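You operate a simulated robot arm through the tools that you are given. There is no shell and no other tool.

Carry out the task below with a simulated robot arm. There is one attempt and no reset: what you move stays moved.

JOB
Squeeze the lemon half on the counter; pour its juice into the tumbler of water.
Fine: all on the counter under the window; leave the halves on the blue tray; fingers clear of the press; the squeezed half stays in the press; lever back up, steel cup back under the spout; spill nothing.

It is judged by the outcome, as a careful person would: the job done as asked, and still so three seconds after it is handed in. It fails if anything else is knocked over, pushed out of place, dropped, spilled or broken.

ROBOT AND FRAMES
A 7-joint arm with a two-finger parallel gripper, fixed in place. Base frame: the origin is on the floor under the middle of its stand, x ahead of it, y to its left, z up; the work surface is at about z = 0.84. Lengths are in m, angles in rad, forces in N, time in s.
With the tool pointing down near the work surface it reaches from about 0.24 to 0.68 m from the base axis. Its first joint turns from -1.152 to 1.152 rad. Payload 2.4 kg.
The TCP is the grasp point between the finger pads, 0.03 m short of the fingertips. In the tool frame z runs along the fingers and y along their closing line. Largest opening 0.094 m; finger width 0.028, thickness 0.01; the body of the gripper, 0.05 by 0.096 m, starts 0.055 m behind the TCP.
Orientation is that of the tool frame in the base frame, as a unit quaternion [w, x, y, z]. With the fingers straight down and closing along the base's y, the tool's x points along the base's -x, its y along +y and its z along -z.

CONTROLS
- The arm moves only by the tool nudge_tool. Its arguments are lists of equal length, an entry for each row: "grip": the closure, from 0 (fully open) to 1 (shut); "translation": the shift along the tool's x, y, z in m, a list of three; "rotation": the turn, a rotation vector about the tool's x, y, z in rad, a list of three. In form: {"grip": [grip, ...], "translation": [[dx, dy, dz], ...], "rotation": [[ax, ay, az], ...]}. A call has 1 to 20 rows; each row shifts and turns the commanded pose from where the row before left it, along the tool's axes as they then stand. Rows are played at 5 a second. More than 0.05 m and 0.15 rad between two rows, or a gripper value outside its range, and nothing of the call is played. A pose out of reach is approached as far as the arm can. The call stops where the force on the tool passes 70 N (or 10 N more than at its start, if that is more) or the arm is blocked; 0.2 s more then pass. Each finger travels about 0.153 m/s and halts on what it meets, pressing with about 37 N; the grip force reading is that of the motor and also rises with nothing between the fingers. The clock runs only during rows and for 0.2 s after the last one: add rows that do not move to give the fingers time. The reply holds the time, the measured pose of the TCP, the force on the tool along the base axes, the opening and the grip force, in the units named above and with some noise, with the torque about the TCP (base axes, N m) and any sound that the robot's microphone picked up, and new pictures: "views" is both (left out), scene, wrist or none.
- Cameras (640 x 400 px; columns grow to the right, rows downward): "scene" is fixed at [0.0511, 0.4866, 1.4418]; the picture's right is [-0.60, -0.80, 0.00], its down [-0.46, 0.35, -0.82] and it looks along [0.65, -0.49, -0.58] (base axes); focal length 216 px, centre (320, 200). "wrist" rides on the gripper at [0.076, 0.014, -0.103] in the tool frame; the picture's right is [-0.18, 0.98, 0.00], its down [-0.75, -0.14, -0.64] and it looks along [-0.63, -0.12, 0.77] (tool axes); focal length 243 px, centre (320, 200). There is no depth. A picture from a camera that has moved, and an enlarged one, comes with that camera's place and axes in the base frame and with its lens.
- enlarge(camera, box): a new picture of the part [left, top, right, bottom] of that camera's present view, enlarged. The clock stands still meanwhile.
- job_done(): hands the job in; it is judged then, once.

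Places have to be worked out from the pictures, the camera data and where the tool is seen. Open the gripper and draw the arm clear of the work before you hand the job in, unless the task says otherwise.

The tools are called after "Request:" as a command line: name --argument value ..., lists and objects as JSON in quotes. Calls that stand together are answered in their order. nudge_tool: Moves the arm, as the interface text tells. Its arguments: {"type":"object","properties":{"grip":{"type":"array","items":{"type":"number"}},"translation":{"type":"array","items":{"type":"array","items":{"type":"number"}}},"rotation":{"type":"array","items":{"type":"array","items":{"type":"number"}}},"views":{"type":"string","enum":["both","scene","wrist","none"]}},"required":["grip","translation","rotation"]} The other tools are called the same way: enlarge (camera, box) takes an enlarged picture of a part of a camera's view; job_done () hands the job in.

At the start:

```text
clock: 0.0
eef_pos: [0.315, 0.1468, 1.3363]
orientation: [-0.001, 0.0, 1.0, 0.001]
wrist_force: [-0.5, -0.2, 0.5]
ft_torque: [-0.01, 0.03, -0.02]
grip_width: 0.0938
gripper_force: 0.1
```

scene: 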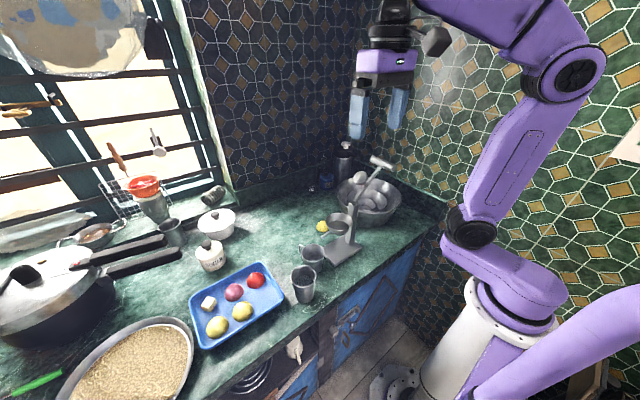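
wrist: 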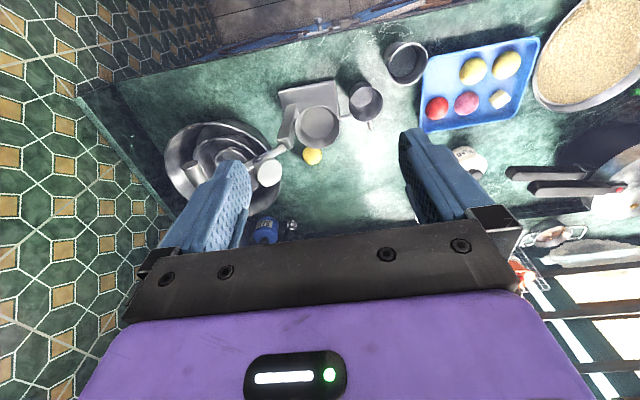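

The first pictures show a press, a small lemon half beside it, a steel cup and a tumbler. I'll take enlarged pictures to see them in detail before moving.

Request:
enlarge --camera "scene" --box '[270, 130, 430, 310]'

Request:
enlarge --camera "wrist" --box '[150, 30, 450, 250]'

Request:
enlarge --camera "scene" --box '[170, 180, 350, 350]'

```text
2.22 times, centred on (350, 220) of scene
camera zoom: at [0.0511, 0.4866, 1.4418], right [-0.6, -0.8, 0.0], down [-0.46, 0.35, -0.82], along [0.65, -0.49, -0.58], focal length 479 px, centre (253, 156)
```

zoom: 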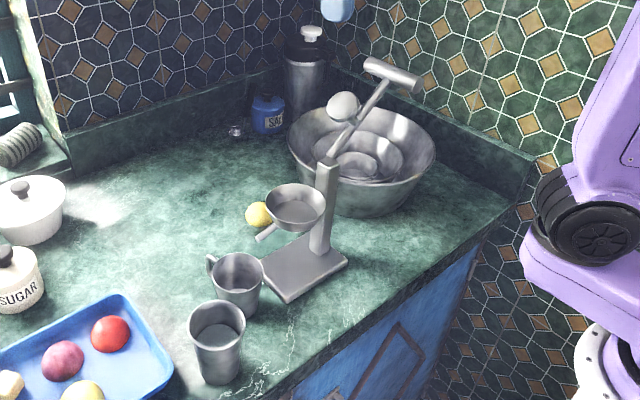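

```text
1.82 times, centred on (300, 140) of wrist
camera zoom: at [0.2388, 0.164, 1.4387], right [0.18, 0.98, 0.0], down [0.75, -0.14, 0.64], along [0.63, -0.12, -0.77], focal length 441 px, centre (356, 309)
```

zoom: 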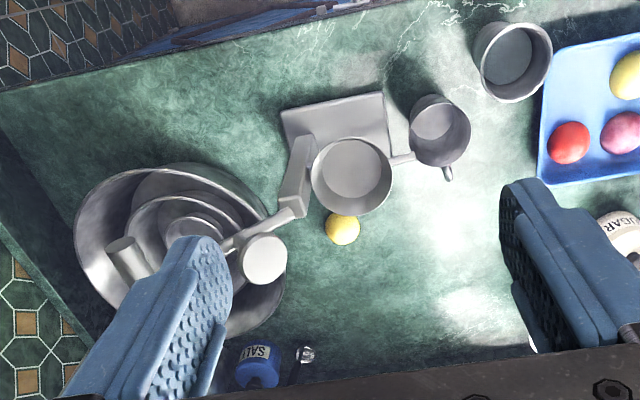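

```text
2.35 times, centred on (260, 265) of scene
camera zoom: at [0.0511, 0.4866, 1.4418], right [-0.6, -0.8, 0.0], down [-0.46, 0.35, -0.82], along [0.65, -0.49, -0.58], focal length 507 px, centre (461, 47)
```

zoom: 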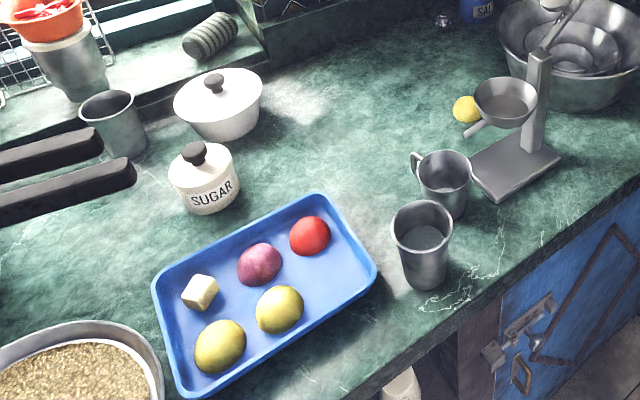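

From both pictures I estimate: lemon half near (0.555, 0.087), press bowl near (0.43, 0.125, 0.98), steel cup near (0.41, 0.23) and tumbler near (0.36, 0.305). I'll move to the +y side and turn the wrist camera toward the press for a closer look.

Request:
nudge_tool --grip '[0, 0, 0, 0, 0, 0, 0, 0, 0, 0, 0, 0, 0, 0, 0, 0, 0]' --translation '[[-0.0175, 0.0305, 0.031], [-0.0175, 0.0305, 0.031], [-0.0175, 0.0305, 0.031], [-0.0175, 0.0305, 0.031], [-0.0175, 0.0305, 0.031], [-0.0175, 0.0305, 0.031], [0, 0, 0], [0, 0, 0], [0, 0, 0], [0, 0, 0], [0, 0, 0], [0, 0, 0], [0, 0, 0], [0, 0, 0], [0, 0, 0], [0, 0, 0], [0, 0, 0]]' --rotation '[[0, 0, 0], [0, 0, 0], [0, 0, 0], [0, 0, 0], [0, 0, 0], [0, 0, 0], [0, 0, 0.1428], [0, 0, 0.1428], [0, 0, 0.1428], [0, 0, 0.1428], [0, 0, 0.1428], [0, 0, 0.1428], [0, 0, 0.1428], [0, 0, 0.1428], [0, 0, 0.1428], [0, 0, 0.1428], [0, 0, 0.1428]]' --views "both"

```text
clock: 3.6
eef_pos: [0.4207, 0.3318, 1.1511]
orientation: [-0.001, 0.708, 0.706, 0.0]
wrist_force: [0.3, 0.6, -1.0]
ft_torque: [-0.02, -0.02, -0.02]
grip_width: 0.094
gripper_force: 0.0
camera wrist: at [0.4347, 0.4091, 1.2531], right [0.98, -0.19, 0.0], down [-0.14, -0.75, 0.64], along [-0.12, -0.63, -0.77], focal length 243 px, centre (320, 200)
```

scene: 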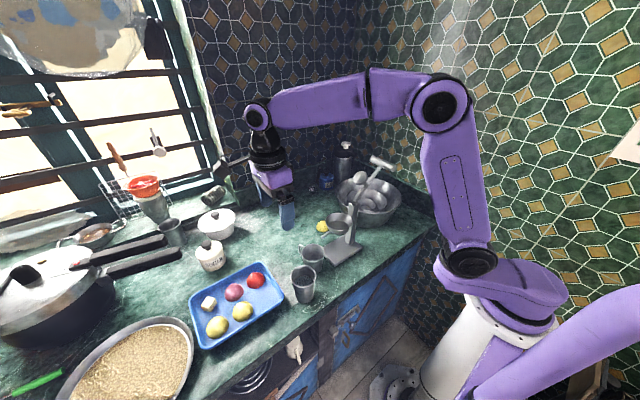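
wrist: 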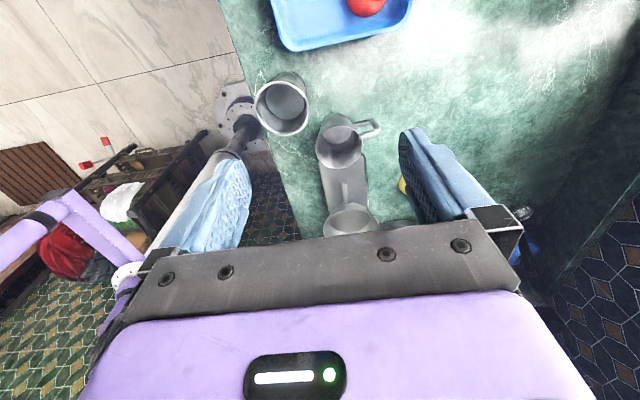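

The gripper body hides the lower part of the wrist picture. I'll enlarge the part with the cups and spout.

Request:
enlarge --camera "wrist" --box '[230, 50, 450, 240]'

Request:
enlarge --camera "scene" --box '[280, 140, 410, 310]'

```text
2.11 times, centred on (340, 145) of wrist
camera zoom: at [0.4347, 0.4091, 1.2531], right [0.98, -0.19, 0.0], down [-0.14, -0.75, 0.64], along [-0.12, -0.63, -0.77], focal length 511 px, centre (278, 316)
```

zoom: 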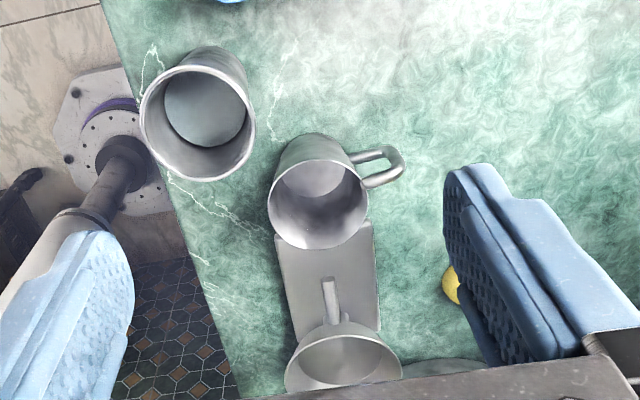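

```text
2.35 times, centred on (345, 225) of scene
camera zoom: at [0.0511, 0.4866, 1.4418], right [-0.6, -0.8, 0.0], down [-0.46, 0.35, -0.82], along [0.65, -0.49, -0.58], focal length 507 px, centre (261, 141)
```

zoom: 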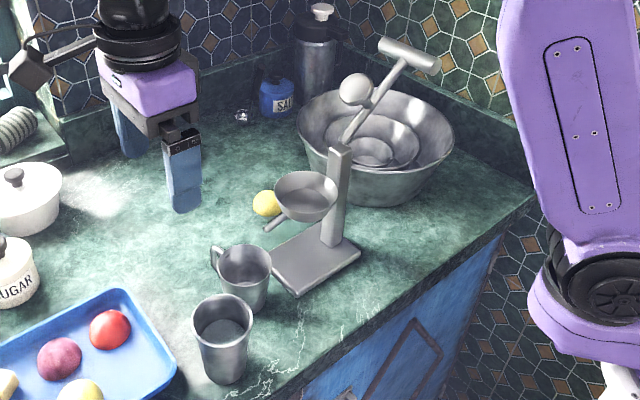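

Working it out again from three views gives: cup rim ≈ (0.43, 0.229, 0.907), tumbler rim ≈ (0.364, 0.308, 0.932), bowl rim ≈ (0.432, 0.13, 0.983), spout tip ≈ (0.43, 0.195, 0.96). The lever tilts back toward -y, with its T-bar near (0.433, -0.05, 1.14). Next I'll move above the lemon half to inspect it.

Request:
nudge_tool --grip '[0, 0, 0, 0, 0, 0]' --translation '[[-0.0373, 0.0233, 0.0138], [-0.0373, 0.0233, 0.0138], [-0.0373, 0.0233, 0.0138], [-0.0373, 0.0233, 0.0138], [-0.0373, 0.0233, 0.0138], [-0.0373, 0.0233, 0.0138]]' --rotation '[[0, 0, 0], [0, 0, 0], [0, 0, 0], [0, 0, 0], [0, 0, 0], [0, 0, 0]]' --views "both"

```text
clock: 5.0
eef_pos: [0.5598, 0.1084, 1.0664]
orientation: [-0.001, 0.707, 0.707, 0.001]
wrist_force: [0.3, -0.1, -0.4]
ft_torque: [-0.02, 0.0, -0.01]
grip_width: 0.0939
gripper_force: 0.0
camera wrist: at [0.5738, 0.1863, 1.1691], right [0.98, -0.18, 0.0], down [-0.14, -0.75, 0.64], along [-0.12, -0.63, -0.77], focal length 243 px, centre (320, 200)
```

scene: 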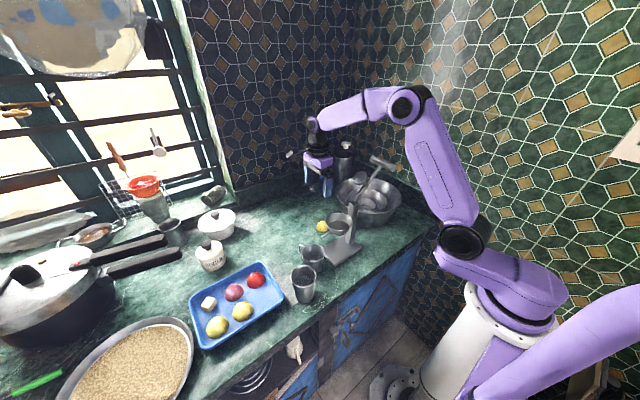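
wrist: 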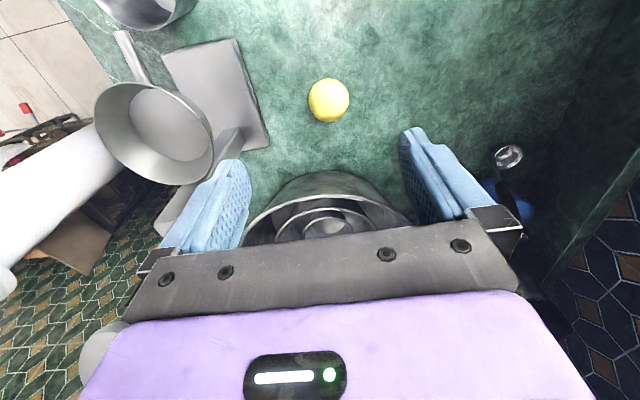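

Request:
enlarge --camera "wrist" --box '[280, 60, 380, 140]'

Request:
enlarge --camera "wrist" --box '[80, 0, 300, 200]'

Request:
enlarge --camera "scene" --box '[290, 140, 410, 270]'

```text
5.00 times, centred on (330, 100) of wrist
camera zoom: at [0.5738, 0.1863, 1.1691], right [0.98, -0.18, 0.0], down [-0.14, -0.75, 0.64], along [-0.12, -0.63, -0.77], focal length 1213 px, centre (270, 700)
```

zoom: 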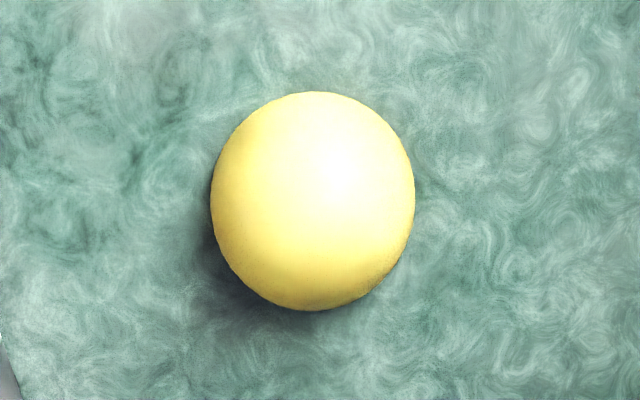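

```text
2.00 times, centred on (190, 100) of wrist
camera zoom: at [0.5738, 0.1863, 1.1691], right [0.98, -0.18, 0.0], down [-0.14, -0.75, 0.64], along [-0.12, -0.63, -0.77], focal length 485 px, centre (580, 400)
```

zoom: 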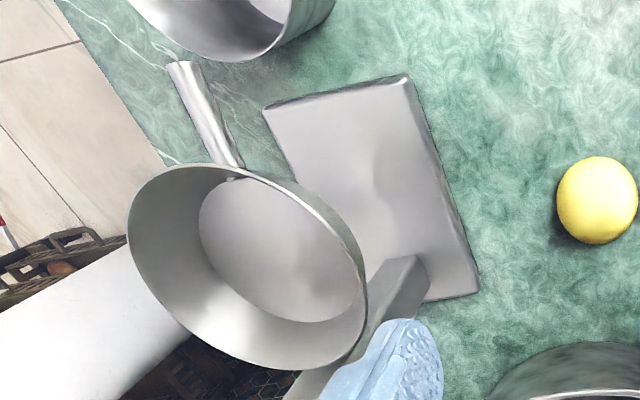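

```text
3.08 times, centred on (350, 205) of scene
camera zoom: at [0.0511, 0.4867, 1.4418], right [-0.6, -0.8, 0.0], down [-0.46, 0.35, -0.82], along [0.65, -0.49, -0.58], focal length 663 px, centre (228, 185)
```

zoom: 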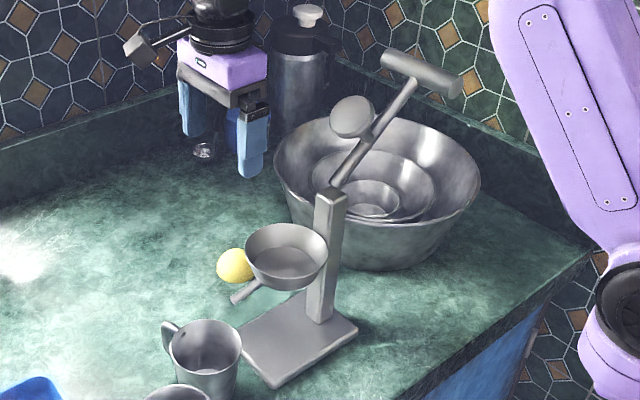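

The lemon half lies dome up near (0.565, 0.087), about 0.052 wide. The bowl is a shallow pan with a flat bottom. I'll line up over the lemon and go partway down to refine the estimate.

Request:
nudge_tool --grip '[0, 0, 0, 0]' --translation '[[-0.00535, 0.0013, 0.0281], [-0.00535, 0.0013, 0.0281], [-0.00535, 0.0013, 0.0281], [-0.00535, 0.0013, 0.0281]]' --rotation '[[0, 0, 0], [0, 0, 0], [0, 0, 0], [0, 0, 0]]' --views "both"

Request:
enlarge --camera "wrist" --box '[220, 50, 440, 230]'

Request:
enlarge --camera "scene" --box '[280, 130, 410, 270]'

```text
clock: 6.0
eef_pos: [0.5649, 0.0874, 0.9543]
orientation: [0.0, 0.707, 0.708, 0.0]
wrist_force: [-0.6, 0.2, 0.2]
ft_torque: [-0.03, -0.01, -0.02]
grip_width: 0.0942
gripper_force: 0.1
camera wrist: at [0.5784, 0.1645, 1.0566], right [0.98, -0.18, 0.0], down [-0.14, -0.75, 0.64], along [-0.12, -0.63, -0.77], focal length 243 px, centre (320, 200)
```

scene: 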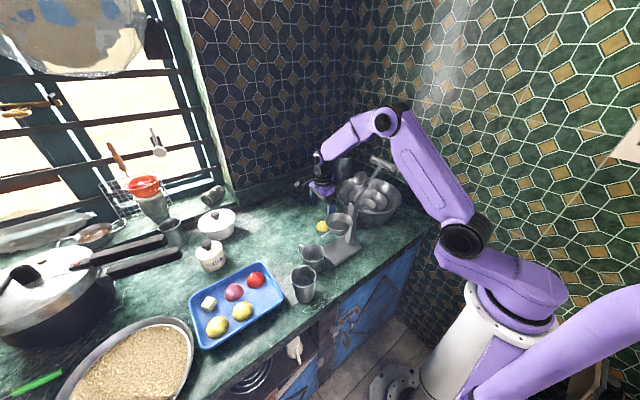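
wrist: 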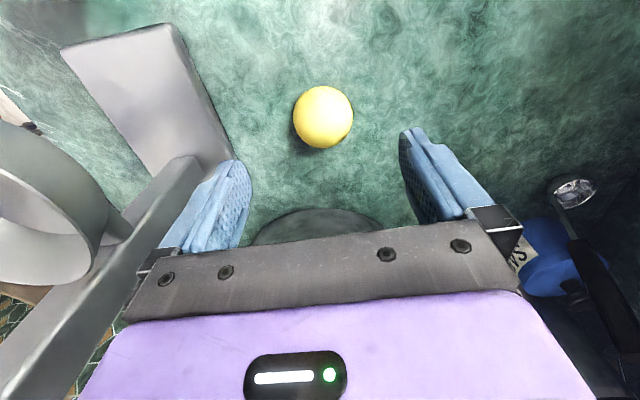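

```text
2.22 times, centred on (330, 140) of wrist
camera zoom: at [0.5784, 0.1645, 1.0566], right [0.98, -0.18, 0.0], down [-0.14, -0.75, 0.64], along [-0.12, -0.63, -0.77], focal length 539 px, centre (298, 333)
```

zoom: 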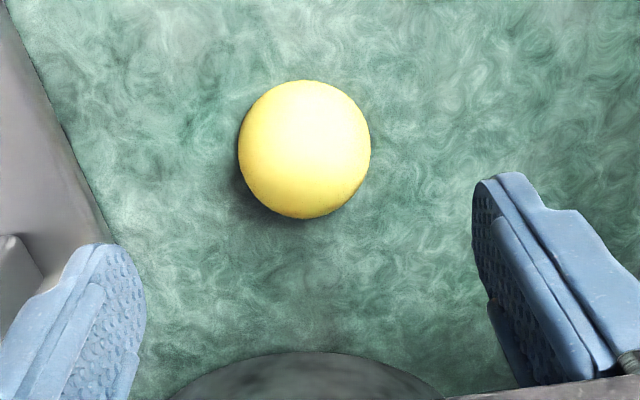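

```text
2.86 times, centred on (345, 200) of scene
camera zoom: at [0.0511, 0.4866, 1.4418], right [-0.6, -0.8, 0.0], down [-0.46, 0.35, -0.82], along [0.65, -0.49, -0.58], focal length 616 px, centre (249, 200)
```

zoom: 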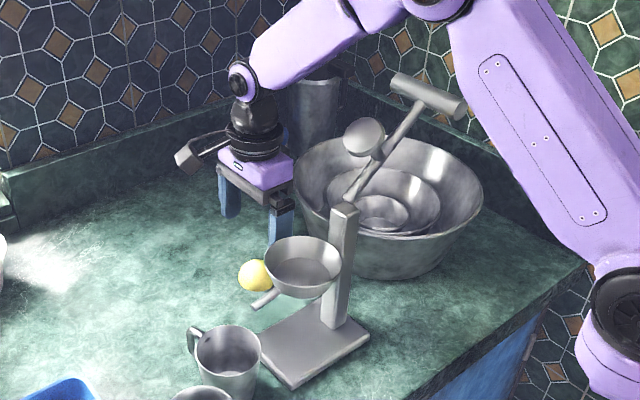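

The lemon centre now works out to about (0.5655, 0.082). The forearm would pass close above the raised lever, so I'll lean the hand toward +y by 0.4 rad about the closing line before going lower, then check clearance.

Request:
nudge_tool --grip '[0, 0, 0]' --translation '[[0, 0, 0], [0, 0, 0], [0, 0, 0]]' --rotation '[[0, -0.1333, 0], [0, -0.1333, 0], [0, -0.1334, 0]]' --views "both"

Request:
enlarge --camera "scene" --box '[280, 110, 440, 270]'

```text
clock: 6.8
eef_pos: [0.5652, 0.0872, 0.9544]
orientation: [0.141, 0.693, 0.693, -0.141]
wrist_force: [-0.4, 0.0, 0.5]
ft_torque: [0.01, 0.03, 0.02]
grip_width: 0.094
gripper_force: 0.1
camera wrist: at [0.5788, 0.1985, 1.0192], right [0.98, -0.17, 0.07], down [-0.14, -0.44, 0.89], along [-0.12, -0.88, -0.46], focal length 243 px, centre (320, 200)
```

scene: 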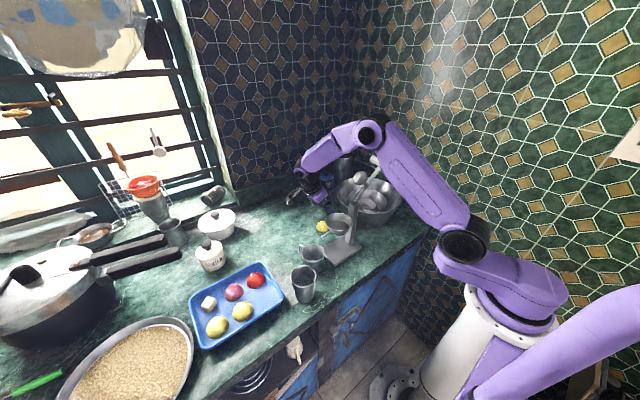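
wrist: 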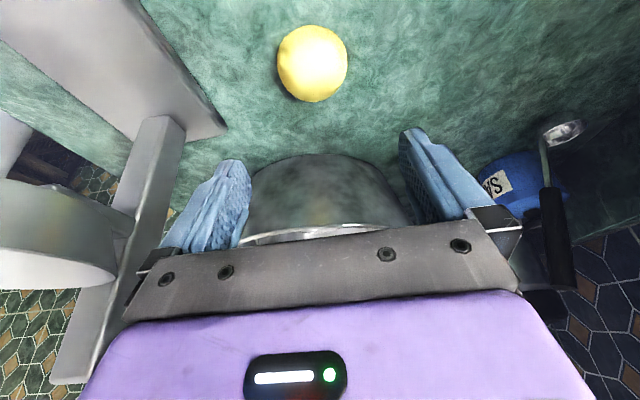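

```text
2.50 times, centred on (360, 190) of scene
camera zoom: at [0.0511, 0.4866, 1.4418], right [-0.6, -0.8, 0.0], down [-0.46, 0.35, -0.82], along [0.65, -0.49, -0.58], focal length 539 px, centre (220, 225)
```

zoom: 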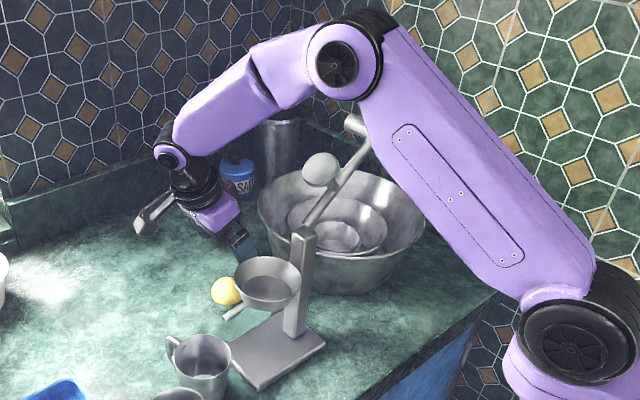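

With the hand leaning toward +y, the arm sits beside the lever, not over it. The lemon base centre reads about (0.565, 0.083). I'll lower to z ≈ 0.90 and check again.

Request:
nudge_tool --grip '[0, 0]' --translation '[[0.0138, 0, 0.0237], [0.0138, 0, 0.0237]]' --rotation '[[0, 0, 0], [0, 0, 0]]' --views "both"

Request:
enlarge --camera "scene" --box '[280, 110, 440, 270]'

```text
clock: 7.4
eef_pos: [0.5644, 0.0936, 0.8999]
orientation: [0.14, 0.693, 0.693, -0.14]
wrist_force: [0.1, -0.8, -0.3]
ft_torque: [-0.01, -0.02, 0.02]
grip_width: 0.0941
gripper_force: 0.0
camera wrist: at [0.5785, 0.205, 0.9645], right [0.98, -0.17, 0.07], down [-0.14, -0.44, 0.88], along [-0.12, -0.88, -0.46], focal length 243 px, centre (320, 200)
```

scene: 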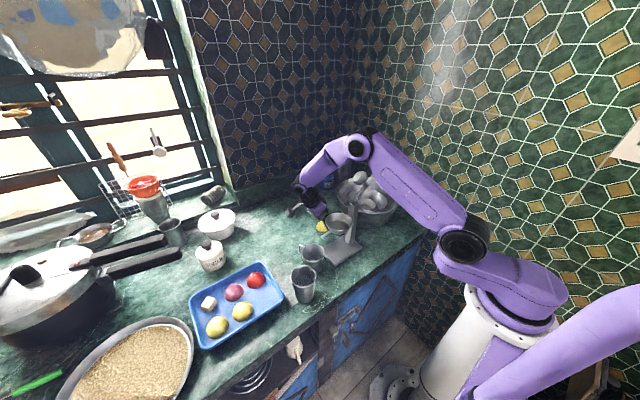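
wrist: 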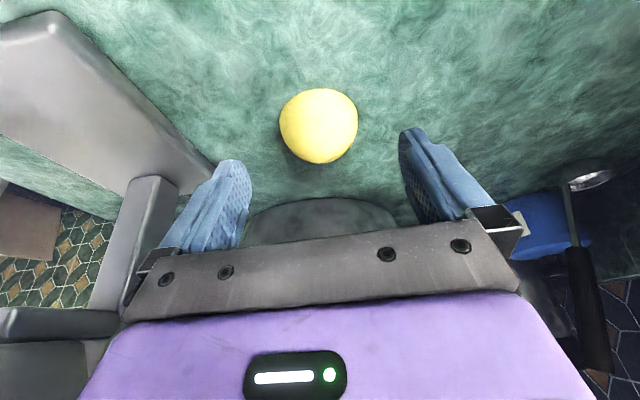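

```text
2.50 times, centred on (360, 190) of scene
camera zoom: at [0.0511, 0.4866, 1.4418], right [-0.6, -0.8, 0.0], down [-0.46, 0.35, -0.82], along [0.65, -0.49, -0.58], focal length 539 px, centre (220, 225)
```

zoom: 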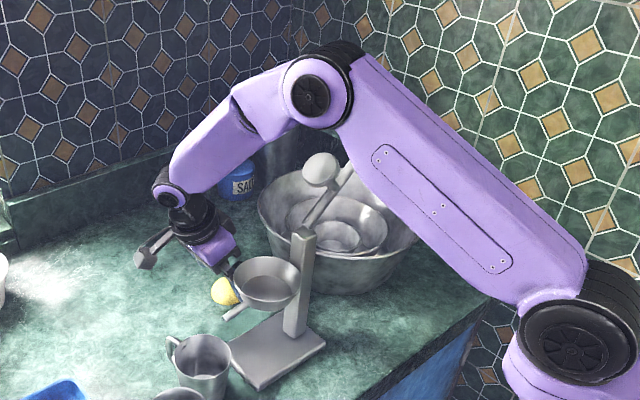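

The arm is well clear of the lever, and the lemon sits centred between the fingers. I'll lower to TCP z ≈ 0.877, which keeps the fingertips just above the counter, without closing yet.

Request:
nudge_tool --grip '[0, 0]' --translation '[[0.0048, 0.0007, 0.0106], [0.0048, 0, 0.0106]]' --rotation '[[0, 0, 0], [0, 0, 0]]' --views "both"

```text
clock: 8.0
eef_pos: [0.5654, 0.0931, 0.8771]
orientation: [0.14, 0.693, 0.693, -0.14]
wrist_force: [0.0, -0.8, -0.2]
ft_torque: [0.02, -0.01, -0.01]
grip_width: 0.0938
gripper_force: 0.0
camera wrist: at [0.5797, 0.2055, 0.9414], right [0.98, -0.17, 0.07], down [-0.14, -0.45, 0.88], along [-0.12, -0.88, -0.46], focal length 243 px, centre (320, 200)
```

scene: 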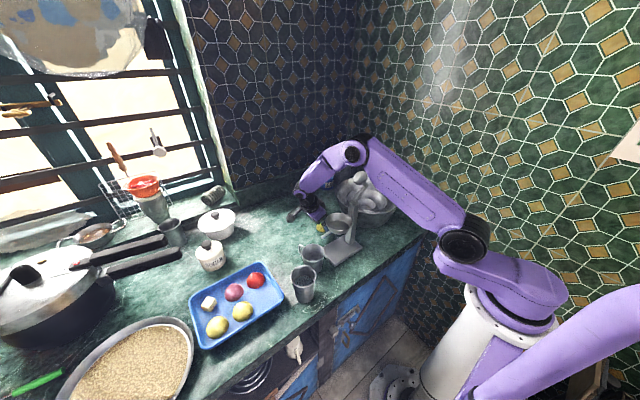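
wrist: 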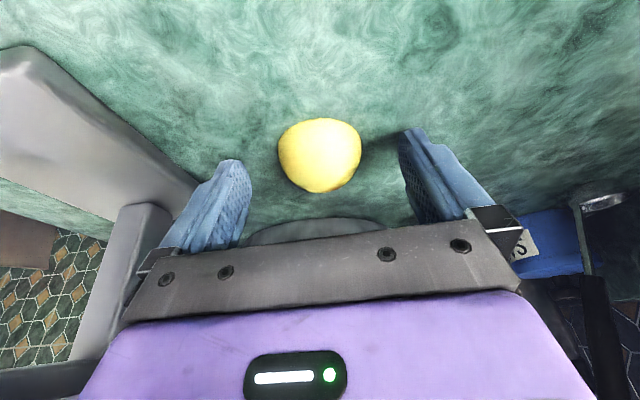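

The fingers straddle the lemon base, with their tips just above the counter and no contact force. I'll close on it without moving.

Request:
nudge_tool --grip '[0.4, 0.55, 0.6, 0.6]' --translation '[[0, 0, 0], [0, 0, 0], [0, 0, 0], [0, 0, 0]]' --rotation '[[0, 0, 0], [0, 0, 0], [0, 0, 0], [0, 0, 0]]' --views "both"

```text
clock: 9.0
eef_pos: [0.5649, 0.0935, 0.8759]
orientation: [0.14, 0.693, 0.693, -0.14]
wrist_force: [-0.3, -0.3, 0.0]
ft_torque: [0.04, 0.0, -0.01]
grip_width: 0.048
gripper_force: 37.0
camera wrist: at [0.5798, 0.2055, 0.9417], right [0.98, -0.17, 0.07], down [-0.14, -0.45, 0.88], along [-0.12, -0.88, -0.46], focal length 243 px, centre (320, 200)
```

scene: 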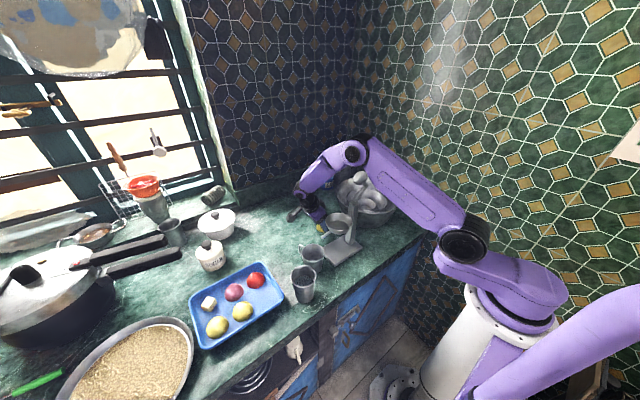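
wrist: 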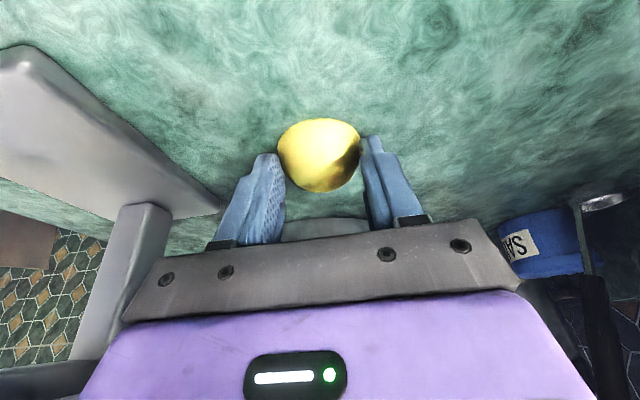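

The grip width of 0.048 at 37 N shows the lemon is held. I'll lift 4 cm and check that it comes along.

Request:
nudge_tool --grip '[0.6, 0.6, 0.6]' --translation '[[-0.0058, 0, -0.0138], [-0.0058, 0, -0.0138], [-0.004, 0, -0.0092]]' --rotation '[[0, 0, 0], [0, 0, 0], [0, 0, 0]]' --views "both"

Request:
enlarge --camera "wrist" --box '[200, 80, 440, 260]'

Request:
enlarge --camera "scene" --box '[280, 130, 400, 270]'

```text
clock: 9.8
eef_pos: [0.5645, 0.0938, 0.9158]
orientation: [0.139, 0.693, 0.693, -0.141]
wrist_force: [0.5, 0.4, -0.6]
ft_torque: [0.02, -0.03, 0.0]
grip_width: 0.048
gripper_force: 37.2
camera wrist: at [0.5791, 0.2059, 0.9814], right [0.98, -0.17, 0.07], down [-0.14, -0.44, 0.88], along [-0.12, -0.88, -0.46], focal length 243 px, centre (320, 200)
```

scene: 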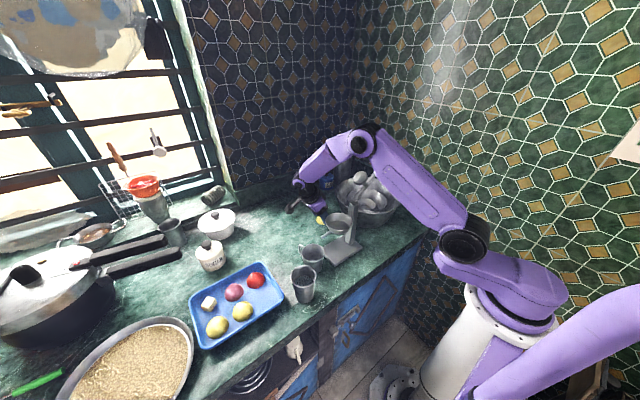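
wrist: 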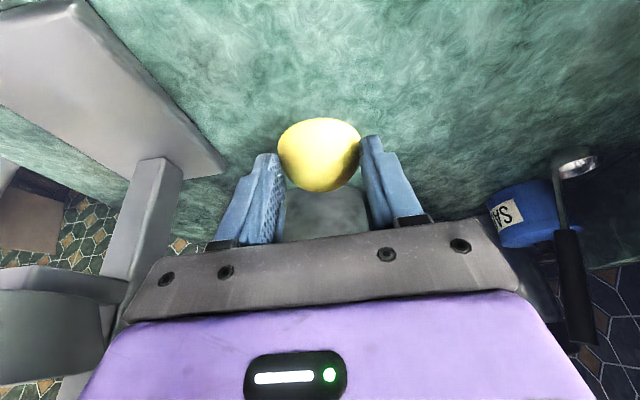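

```text
2.22 times, centred on (320, 170) of wrist
camera zoom: at [0.5791, 0.2059, 0.9814], right [0.98, -0.17, 0.07], down [-0.14, -0.44, 0.88], along [-0.12, -0.88, -0.46], focal length 539 px, centre (320, 267)
```

zoom: 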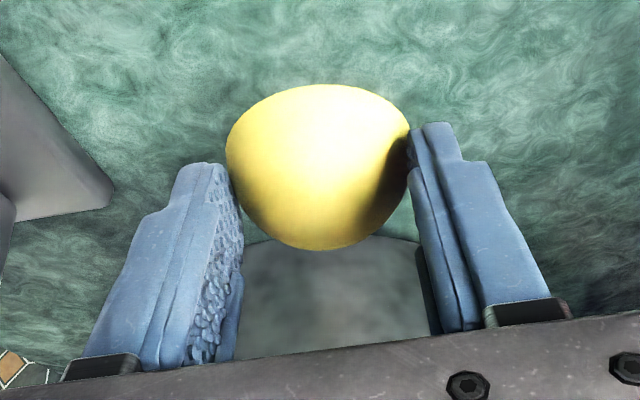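

```text
2.86 times, centred on (340, 200) of scene
camera zoom: at [0.0511, 0.4866, 1.4418], right [-0.6, -0.8, 0.0], down [-0.46, 0.35, -0.82], along [0.65, -0.49, -0.58], focal length 616 px, centre (263, 200)
```

zoom: 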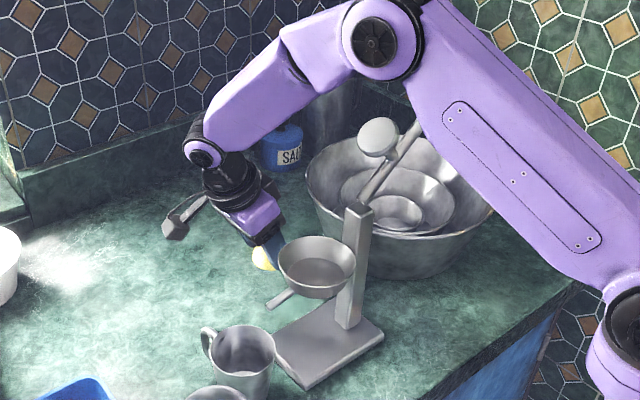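

The lemon is held firmly, cut face level, with its base about 0.036 below the TCP. The bowl floor works out to z ≈ 0.958, centred near (0.429, 0.126). I'll raise well above the rim and carry the lemon over the bowl at the same tilt.

Request:
nudge_tool --grip '[0.6, 0.6, 0.6, 0.6, 0.6, 0.6, 0.6]' --translation '[[-0.0188, 0, -0.0445], [-0.0188, 0, -0.0445], [-0.0188, 0, -0.0445], [0.0098, -0.0339, -0.0042], [0.0098, -0.0339, -0.0042], [0.0098, -0.0339, -0.0042], [0.0098, -0.0339, -0.0042]]' --rotation '[[0, 0, 0], [0, 0, 0], [0, 0, 0], [0, 0, 0], [0, 0, 0], [0, 0, 0], [0, 0, 0]]' --views "both"

Request:
enlarge --camera "wrist" --box '[200, 60, 440, 260]'

Request:
enlarge --camera "scene" --box '[280, 120, 420, 280]'

```text
clock: 11.4
eef_pos: [0.4288, 0.1359, 1.0627]
orientation: [0.14, 0.693, 0.693, -0.14]
wrist_force: [-0.5, 0.1, -0.4]
ft_torque: [-0.02, 0.0, 0.04]
grip_width: 0.0482
gripper_force: 37.5
camera wrist: at [0.4432, 0.2485, 1.1277], right [0.98, -0.17, 0.07], down [-0.14, -0.45, 0.88], along [-0.12, -0.88, -0.46], focal length 243 px, centre (320, 200)
```

scene: 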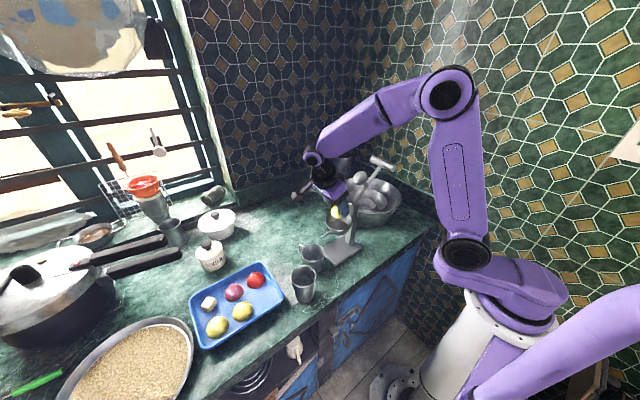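
wrist: 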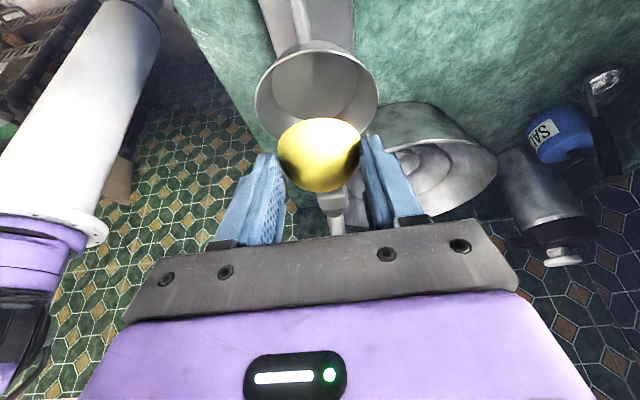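

```text
2.00 times, centred on (320, 160) of wrist
camera zoom: at [0.4432, 0.2485, 1.1277], right [0.98, -0.17, 0.07], down [-0.14, -0.45, 0.88], along [-0.12, -0.88, -0.46], focal length 485 px, centre (320, 280)
```

zoom: 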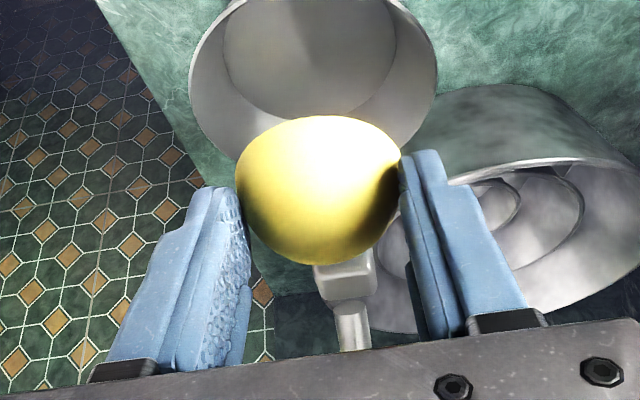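

```text
2.50 times, centred on (350, 200) of scene
camera zoom: at [0.0511, 0.4866, 1.4418], right [-0.6, -0.8, 0.0], down [-0.46, 0.35, -0.82], along [0.65, -0.49, -0.58], focal length 539 px, centre (245, 200)
```

zoom: 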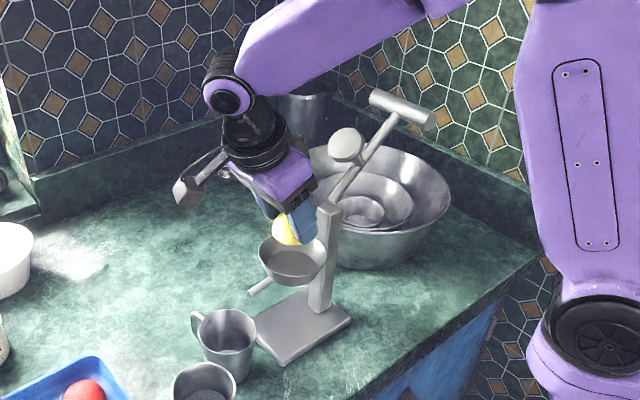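

The lemon hangs above the bowl, and the rim centre reads about (0.431, 0.129). I'll lower to just inside the rim and check alignment.

Request:
nudge_tool --grip '[0.6, 0.6]' --translation '[[0.0099, 0.001, 0.0202], [0.0099, 0.001, 0.0202]]' --rotation '[[0, 0, 0], [0, 0, 0]]' --views "both"

Request:
enlarge --camera "wrist" --box '[200, 60, 440, 260]'

Request:
enlarge --camera "scene" --box '[290, 150, 390, 270]'

```text
clock: 12.0
eef_pos: [0.4326, 0.1376, 1.02]
orientation: [0.141, 0.693, 0.692, -0.141]
wrist_force: [-9.0, -3.1, 28.9]
ft_torque: [-0.08, -0.3, -0.03]
grip_width: 0.0479
gripper_force: 37.1
camera wrist: at [0.4455, 0.2505, 1.0844], right [0.98, -0.17, 0.07], down [-0.14, -0.44, 0.88], along [-0.12, -0.88, -0.46], focal length 243 px, centre (320, 200)
```

scene: 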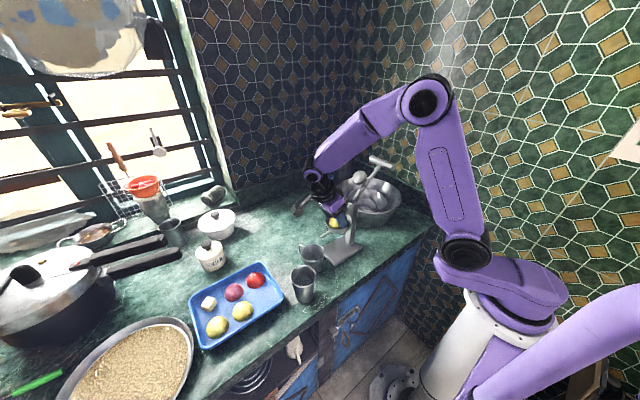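
wrist: 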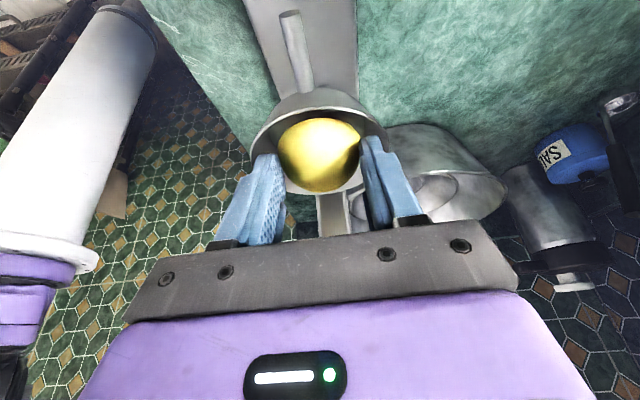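

```text
2.00 times, centred on (320, 160) of wrist
camera zoom: at [0.4455, 0.2505, 1.0844], right [0.98, -0.17, 0.07], down [-0.14, -0.44, 0.88], along [-0.12, -0.88, -0.46], focal length 485 px, centre (320, 280)
```

zoom: 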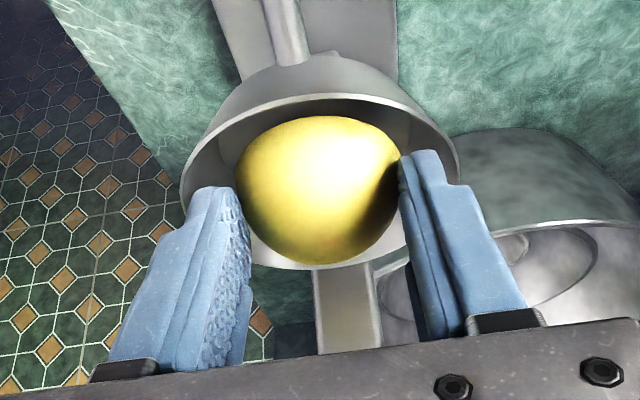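

```text
3.33 times, centred on (340, 210) of scene
camera zoom: at [0.0504, 0.4864, 1.4419], right [-0.6, -0.8, 0.0], down [-0.46, 0.35, -0.82], along [0.65, -0.49, -0.58], focal length 718 px, centre (253, 167)
```

zoom: 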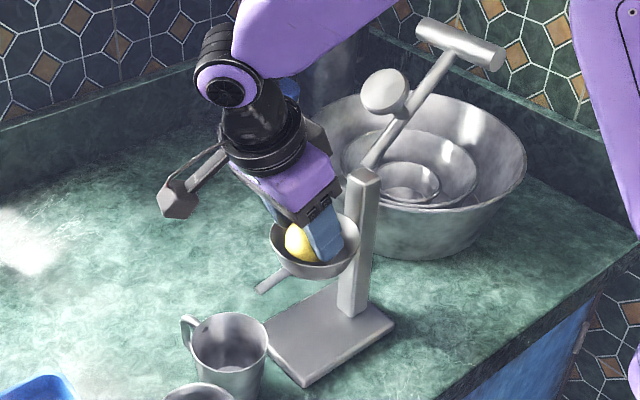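

The force reading (29 N up, -9 N in x) shows the +x finger touching the bowl rim, because the finger pair is nearly as wide as the rim. I'll lift slightly and recentre in x to clear the contact.

Request:
nudge_tool --grip '[0.6, 0.6]' --translation '[[-0.002, -0.002, -0.0046], [0, -0.0015, 0]]' --rotation '[[0, 0, 0], [0, 0, 0]]' --views "both"

Request:
enlarge --camera "wrist" --box '[220, 70, 420, 230]'

Request:
enlarge --camera "scene" --box '[310, 180, 370, 250]'

```text
clock: 12.6
eef_pos: [0.4292, 0.1387, 1.0216]
orientation: [0.14, 0.693, 0.694, -0.139]
wrist_force: [4.0, 1.2, -2.0]
ft_torque: [0.01, -0.16, -0.03]
grip_width: 0.0478
gripper_force: 36.9
camera wrist: at [0.443, 0.2511, 1.0874], right [0.98, -0.17, 0.07], down [-0.14, -0.45, 0.88], along [-0.12, -0.88, -0.46], focal length 243 px, centre (320, 200)
```

scene: 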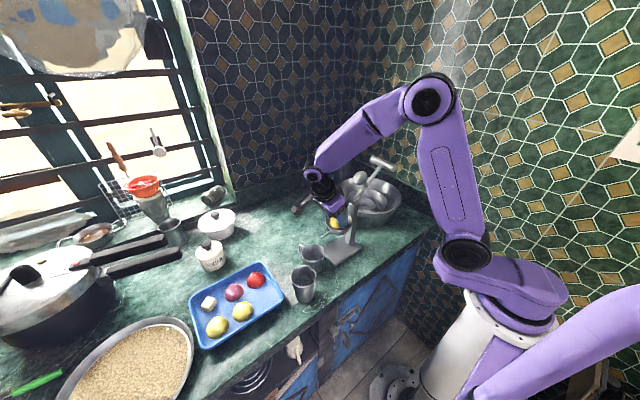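
wrist: 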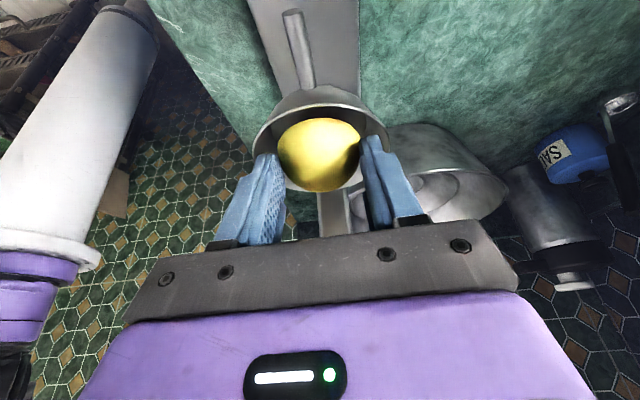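

```text
2.50 times, centred on (320, 150) of wrist
camera zoom: at [0.443, 0.2511, 1.0874], right [0.98, -0.17, 0.07], down [-0.14, -0.45, 0.88], along [-0.12, -0.88, -0.46], focal length 606 px, centre (320, 325)
```

zoom: 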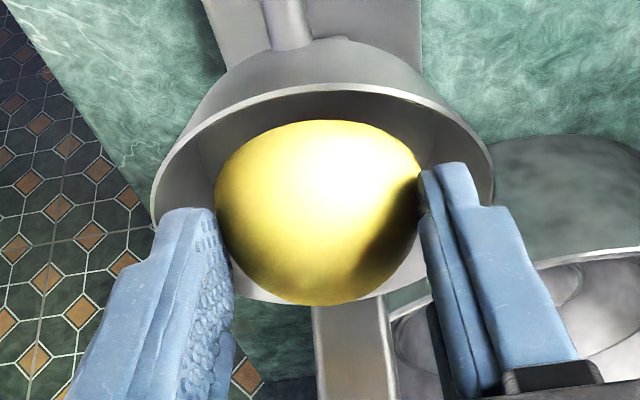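

```text
5.71 times, centred on (340, 215) of scene
camera zoom: at [0.0512, 0.4866, 1.4418], right [-0.6, -0.8, 0.0], down [-0.46, 0.35, -0.82], along [0.65, -0.49, -0.58], focal length 1232 px, centre (206, 114)
```

zoom: 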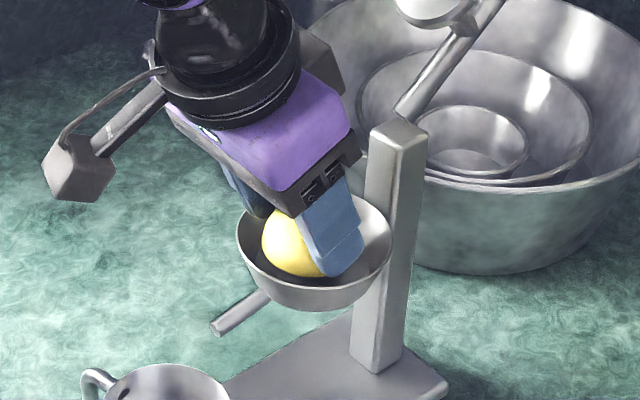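

The force is now small, so the finger pair only just fits the rim. I'll recentre and raise a few millimetres so the tips clear the rim. Then I'll check forces before a slight, guided release.

Request:
nudge_tool --grip '[0.6, 0.6]' --translation '[[-0.0014, 0.0013, -0.0032], [0, 0, 0]]' --rotation '[[0, 0, 0], [0, 0, 0]]' --views "none"

```text
clock: 13.2
eef_pos: [0.4301, 0.1395, 1.0263]
orientation: [0.14, 0.693, 0.693, -0.14]
wrist_force: [0.8, -0.7, -0.2]
ft_torque: [0.01, -0.03, -0.02]
grip_width: 0.048
gripper_force: 37.4
```

There is no contact force now, with the lemon base about 3 cm above the bowl floor and centred. I'll open the fingers slightly so the lemon slides down between the pads.

Request:
nudge_tool --grip '[0.48, 0.46, 0.44, 0.43, 0.43]' --translation '[[0, 0, 0], [0, 0, 0], [0, 0, 0], [0, 0, 0], [0, 0, 0]]' --rotation '[[0, 0, 0], [0, 0, 0], [0, 0, 0], [0, 0, 0], [0, 0, 0]]' --views "both"

Request:
enlarge --camera "wrist" --box '[220, 70, 420, 230]'

Request:
enlarge --camera "scene" --box '[310, 180, 370, 250]'

```text
clock: 14.4
eef_pos: [0.4295, 0.1394, 1.0268]
orientation: [0.141, 0.693, 0.693, -0.14]
wrist_force: [-0.7, 0.2, -0.6]
ft_torque: [-0.01, -0.01, -0.01]
grip_width: 0.0537
gripper_force: 0.0
camera wrist: at [0.4441, 0.2508, 1.0908], right [0.98, -0.17, 0.07], down [-0.14, -0.45, 0.88], along [-0.12, -0.88, -0.46], focal length 243 px, centre (320, 200)
```

scene: 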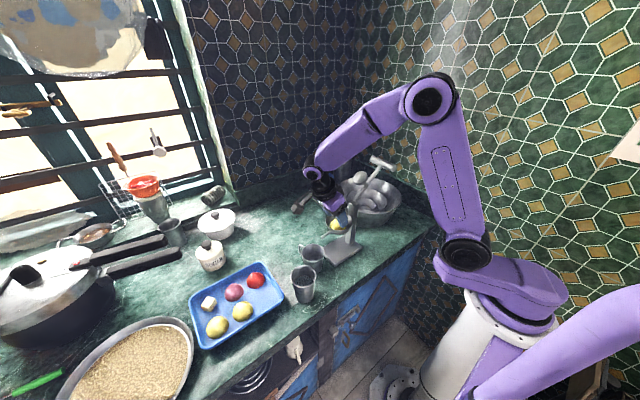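
wrist: 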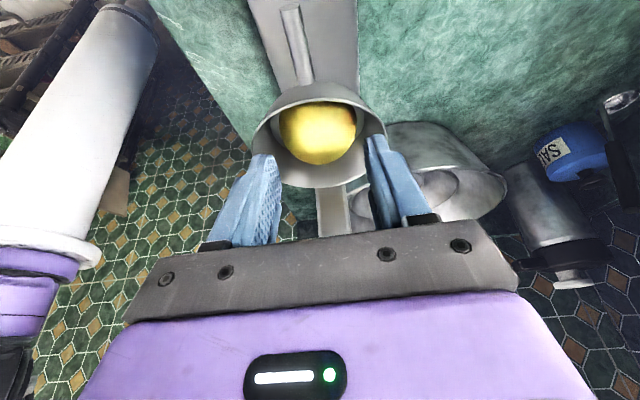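

```text
2.50 times, centred on (320, 150) of wrist
camera zoom: at [0.4441, 0.2508, 1.0908], right [0.98, -0.17, 0.07], down [-0.14, -0.45, 0.88], along [-0.12, -0.88, -0.46], focal length 606 px, centre (320, 325)
```

zoom: 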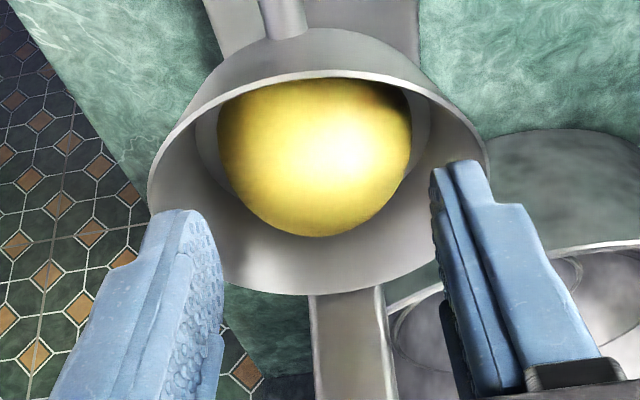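

```text
5.71 times, centred on (340, 215) of scene
camera zoom: at [0.0511, 0.4866, 1.4418], right [-0.6, -0.8, 0.0], down [-0.46, 0.35, -0.82], along [0.65, -0.49, -0.58], focal length 1232 px, centre (206, 114)
```

zoom: 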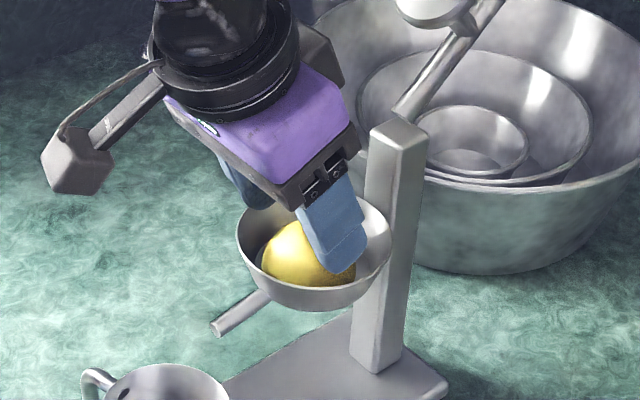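

The lemon half is down in the bowl, dome up, and the bowl looks undisturbed. I'll withdraw upward and toward +y, then bring the tool back to vertical.

Request:
nudge_tool --grip '[0.43, 0.43, 0.43, 0.43, 0.43, 0.43, 0.43]' --translation '[[-0.0077, 0, -0.0375], [-0.0077, 0, -0.0375], [-0.0077, 0, -0.0375], [-0.0077, 0, -0.0375], [0, 0, 0], [0, 0, 0], [0, 0, 0]]' --rotation '[[0, 0, 0], [0, 0, 0], [0, 0, 0], [0, 0, 0], [0, 0.1333, 0], [0, 0.1333, 0], [0, 0.1334, 0]]' --views "both"

Request:
enlarge --camera "scene" --box '[290, 130, 410, 280]'

Request:
enlarge --camera "wrist" --box '[220, 0, 440, 240]'

```text
clock: 16.0
eef_pos: [0.4308, 0.1686, 1.1757]
orientation: [-0.001, 0.707, 0.707, 0.001]
wrist_force: [0.2, 0.1, 0.3]
ft_torque: [0.0, 0.03, 0.03]
grip_width: 0.0537
gripper_force: 0.0
camera wrist: at [0.4443, 0.2467, 1.279], right [0.98, -0.18, 0.0], down [-0.14, -0.76, 0.64], along [-0.12, -0.63, -0.77], focal length 243 px, centre (320, 200)
```

scene: 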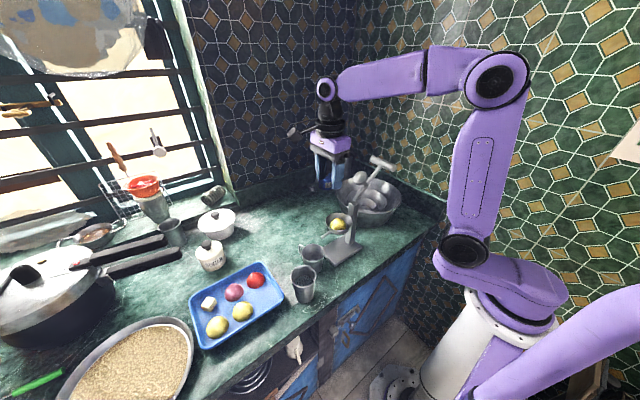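
wrist: 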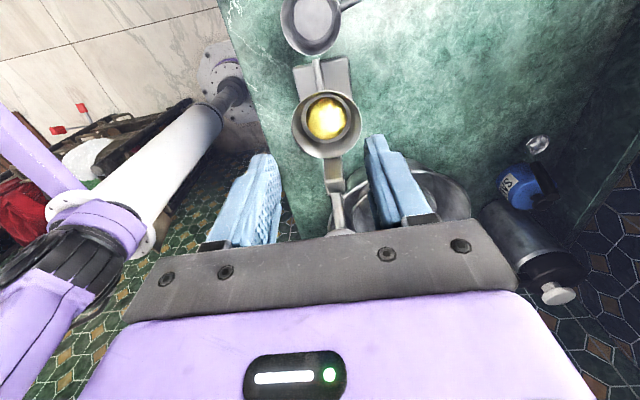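

```text
2.67 times, centred on (350, 205) of scene
camera zoom: at [0.0511, 0.4866, 1.4418], right [-0.6, -0.8, 0.0], down [-0.46, 0.35, -0.82], along [0.65, -0.49, -0.58], focal length 575 px, centre (240, 187)
```

zoom: 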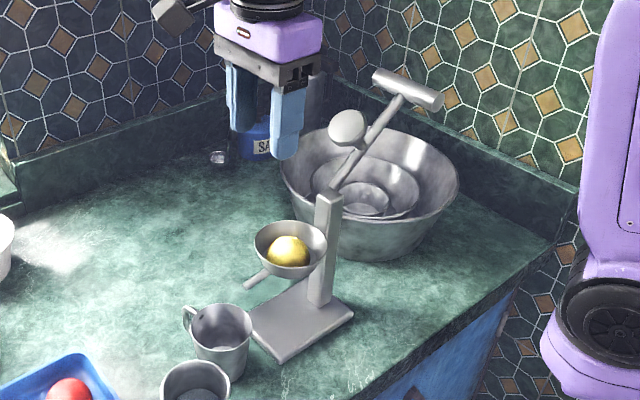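

```text
1.67 times, centred on (330, 120) of wrist
camera zoom: at [0.4443, 0.2467, 1.279], right [0.98, -0.18, 0.0], down [-0.14, -0.76, 0.64], along [-0.12, -0.63, -0.77], focal length 404 px, centre (303, 333)
```

zoom: 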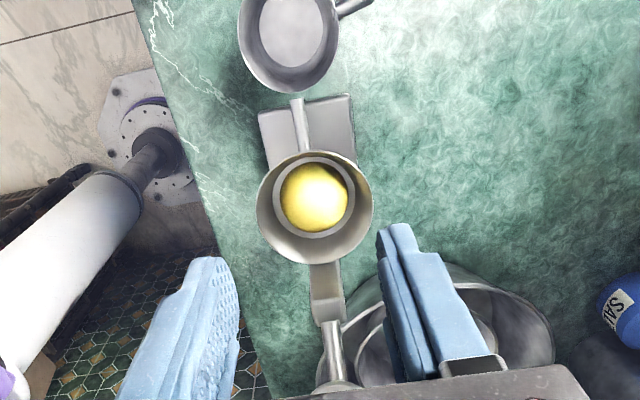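

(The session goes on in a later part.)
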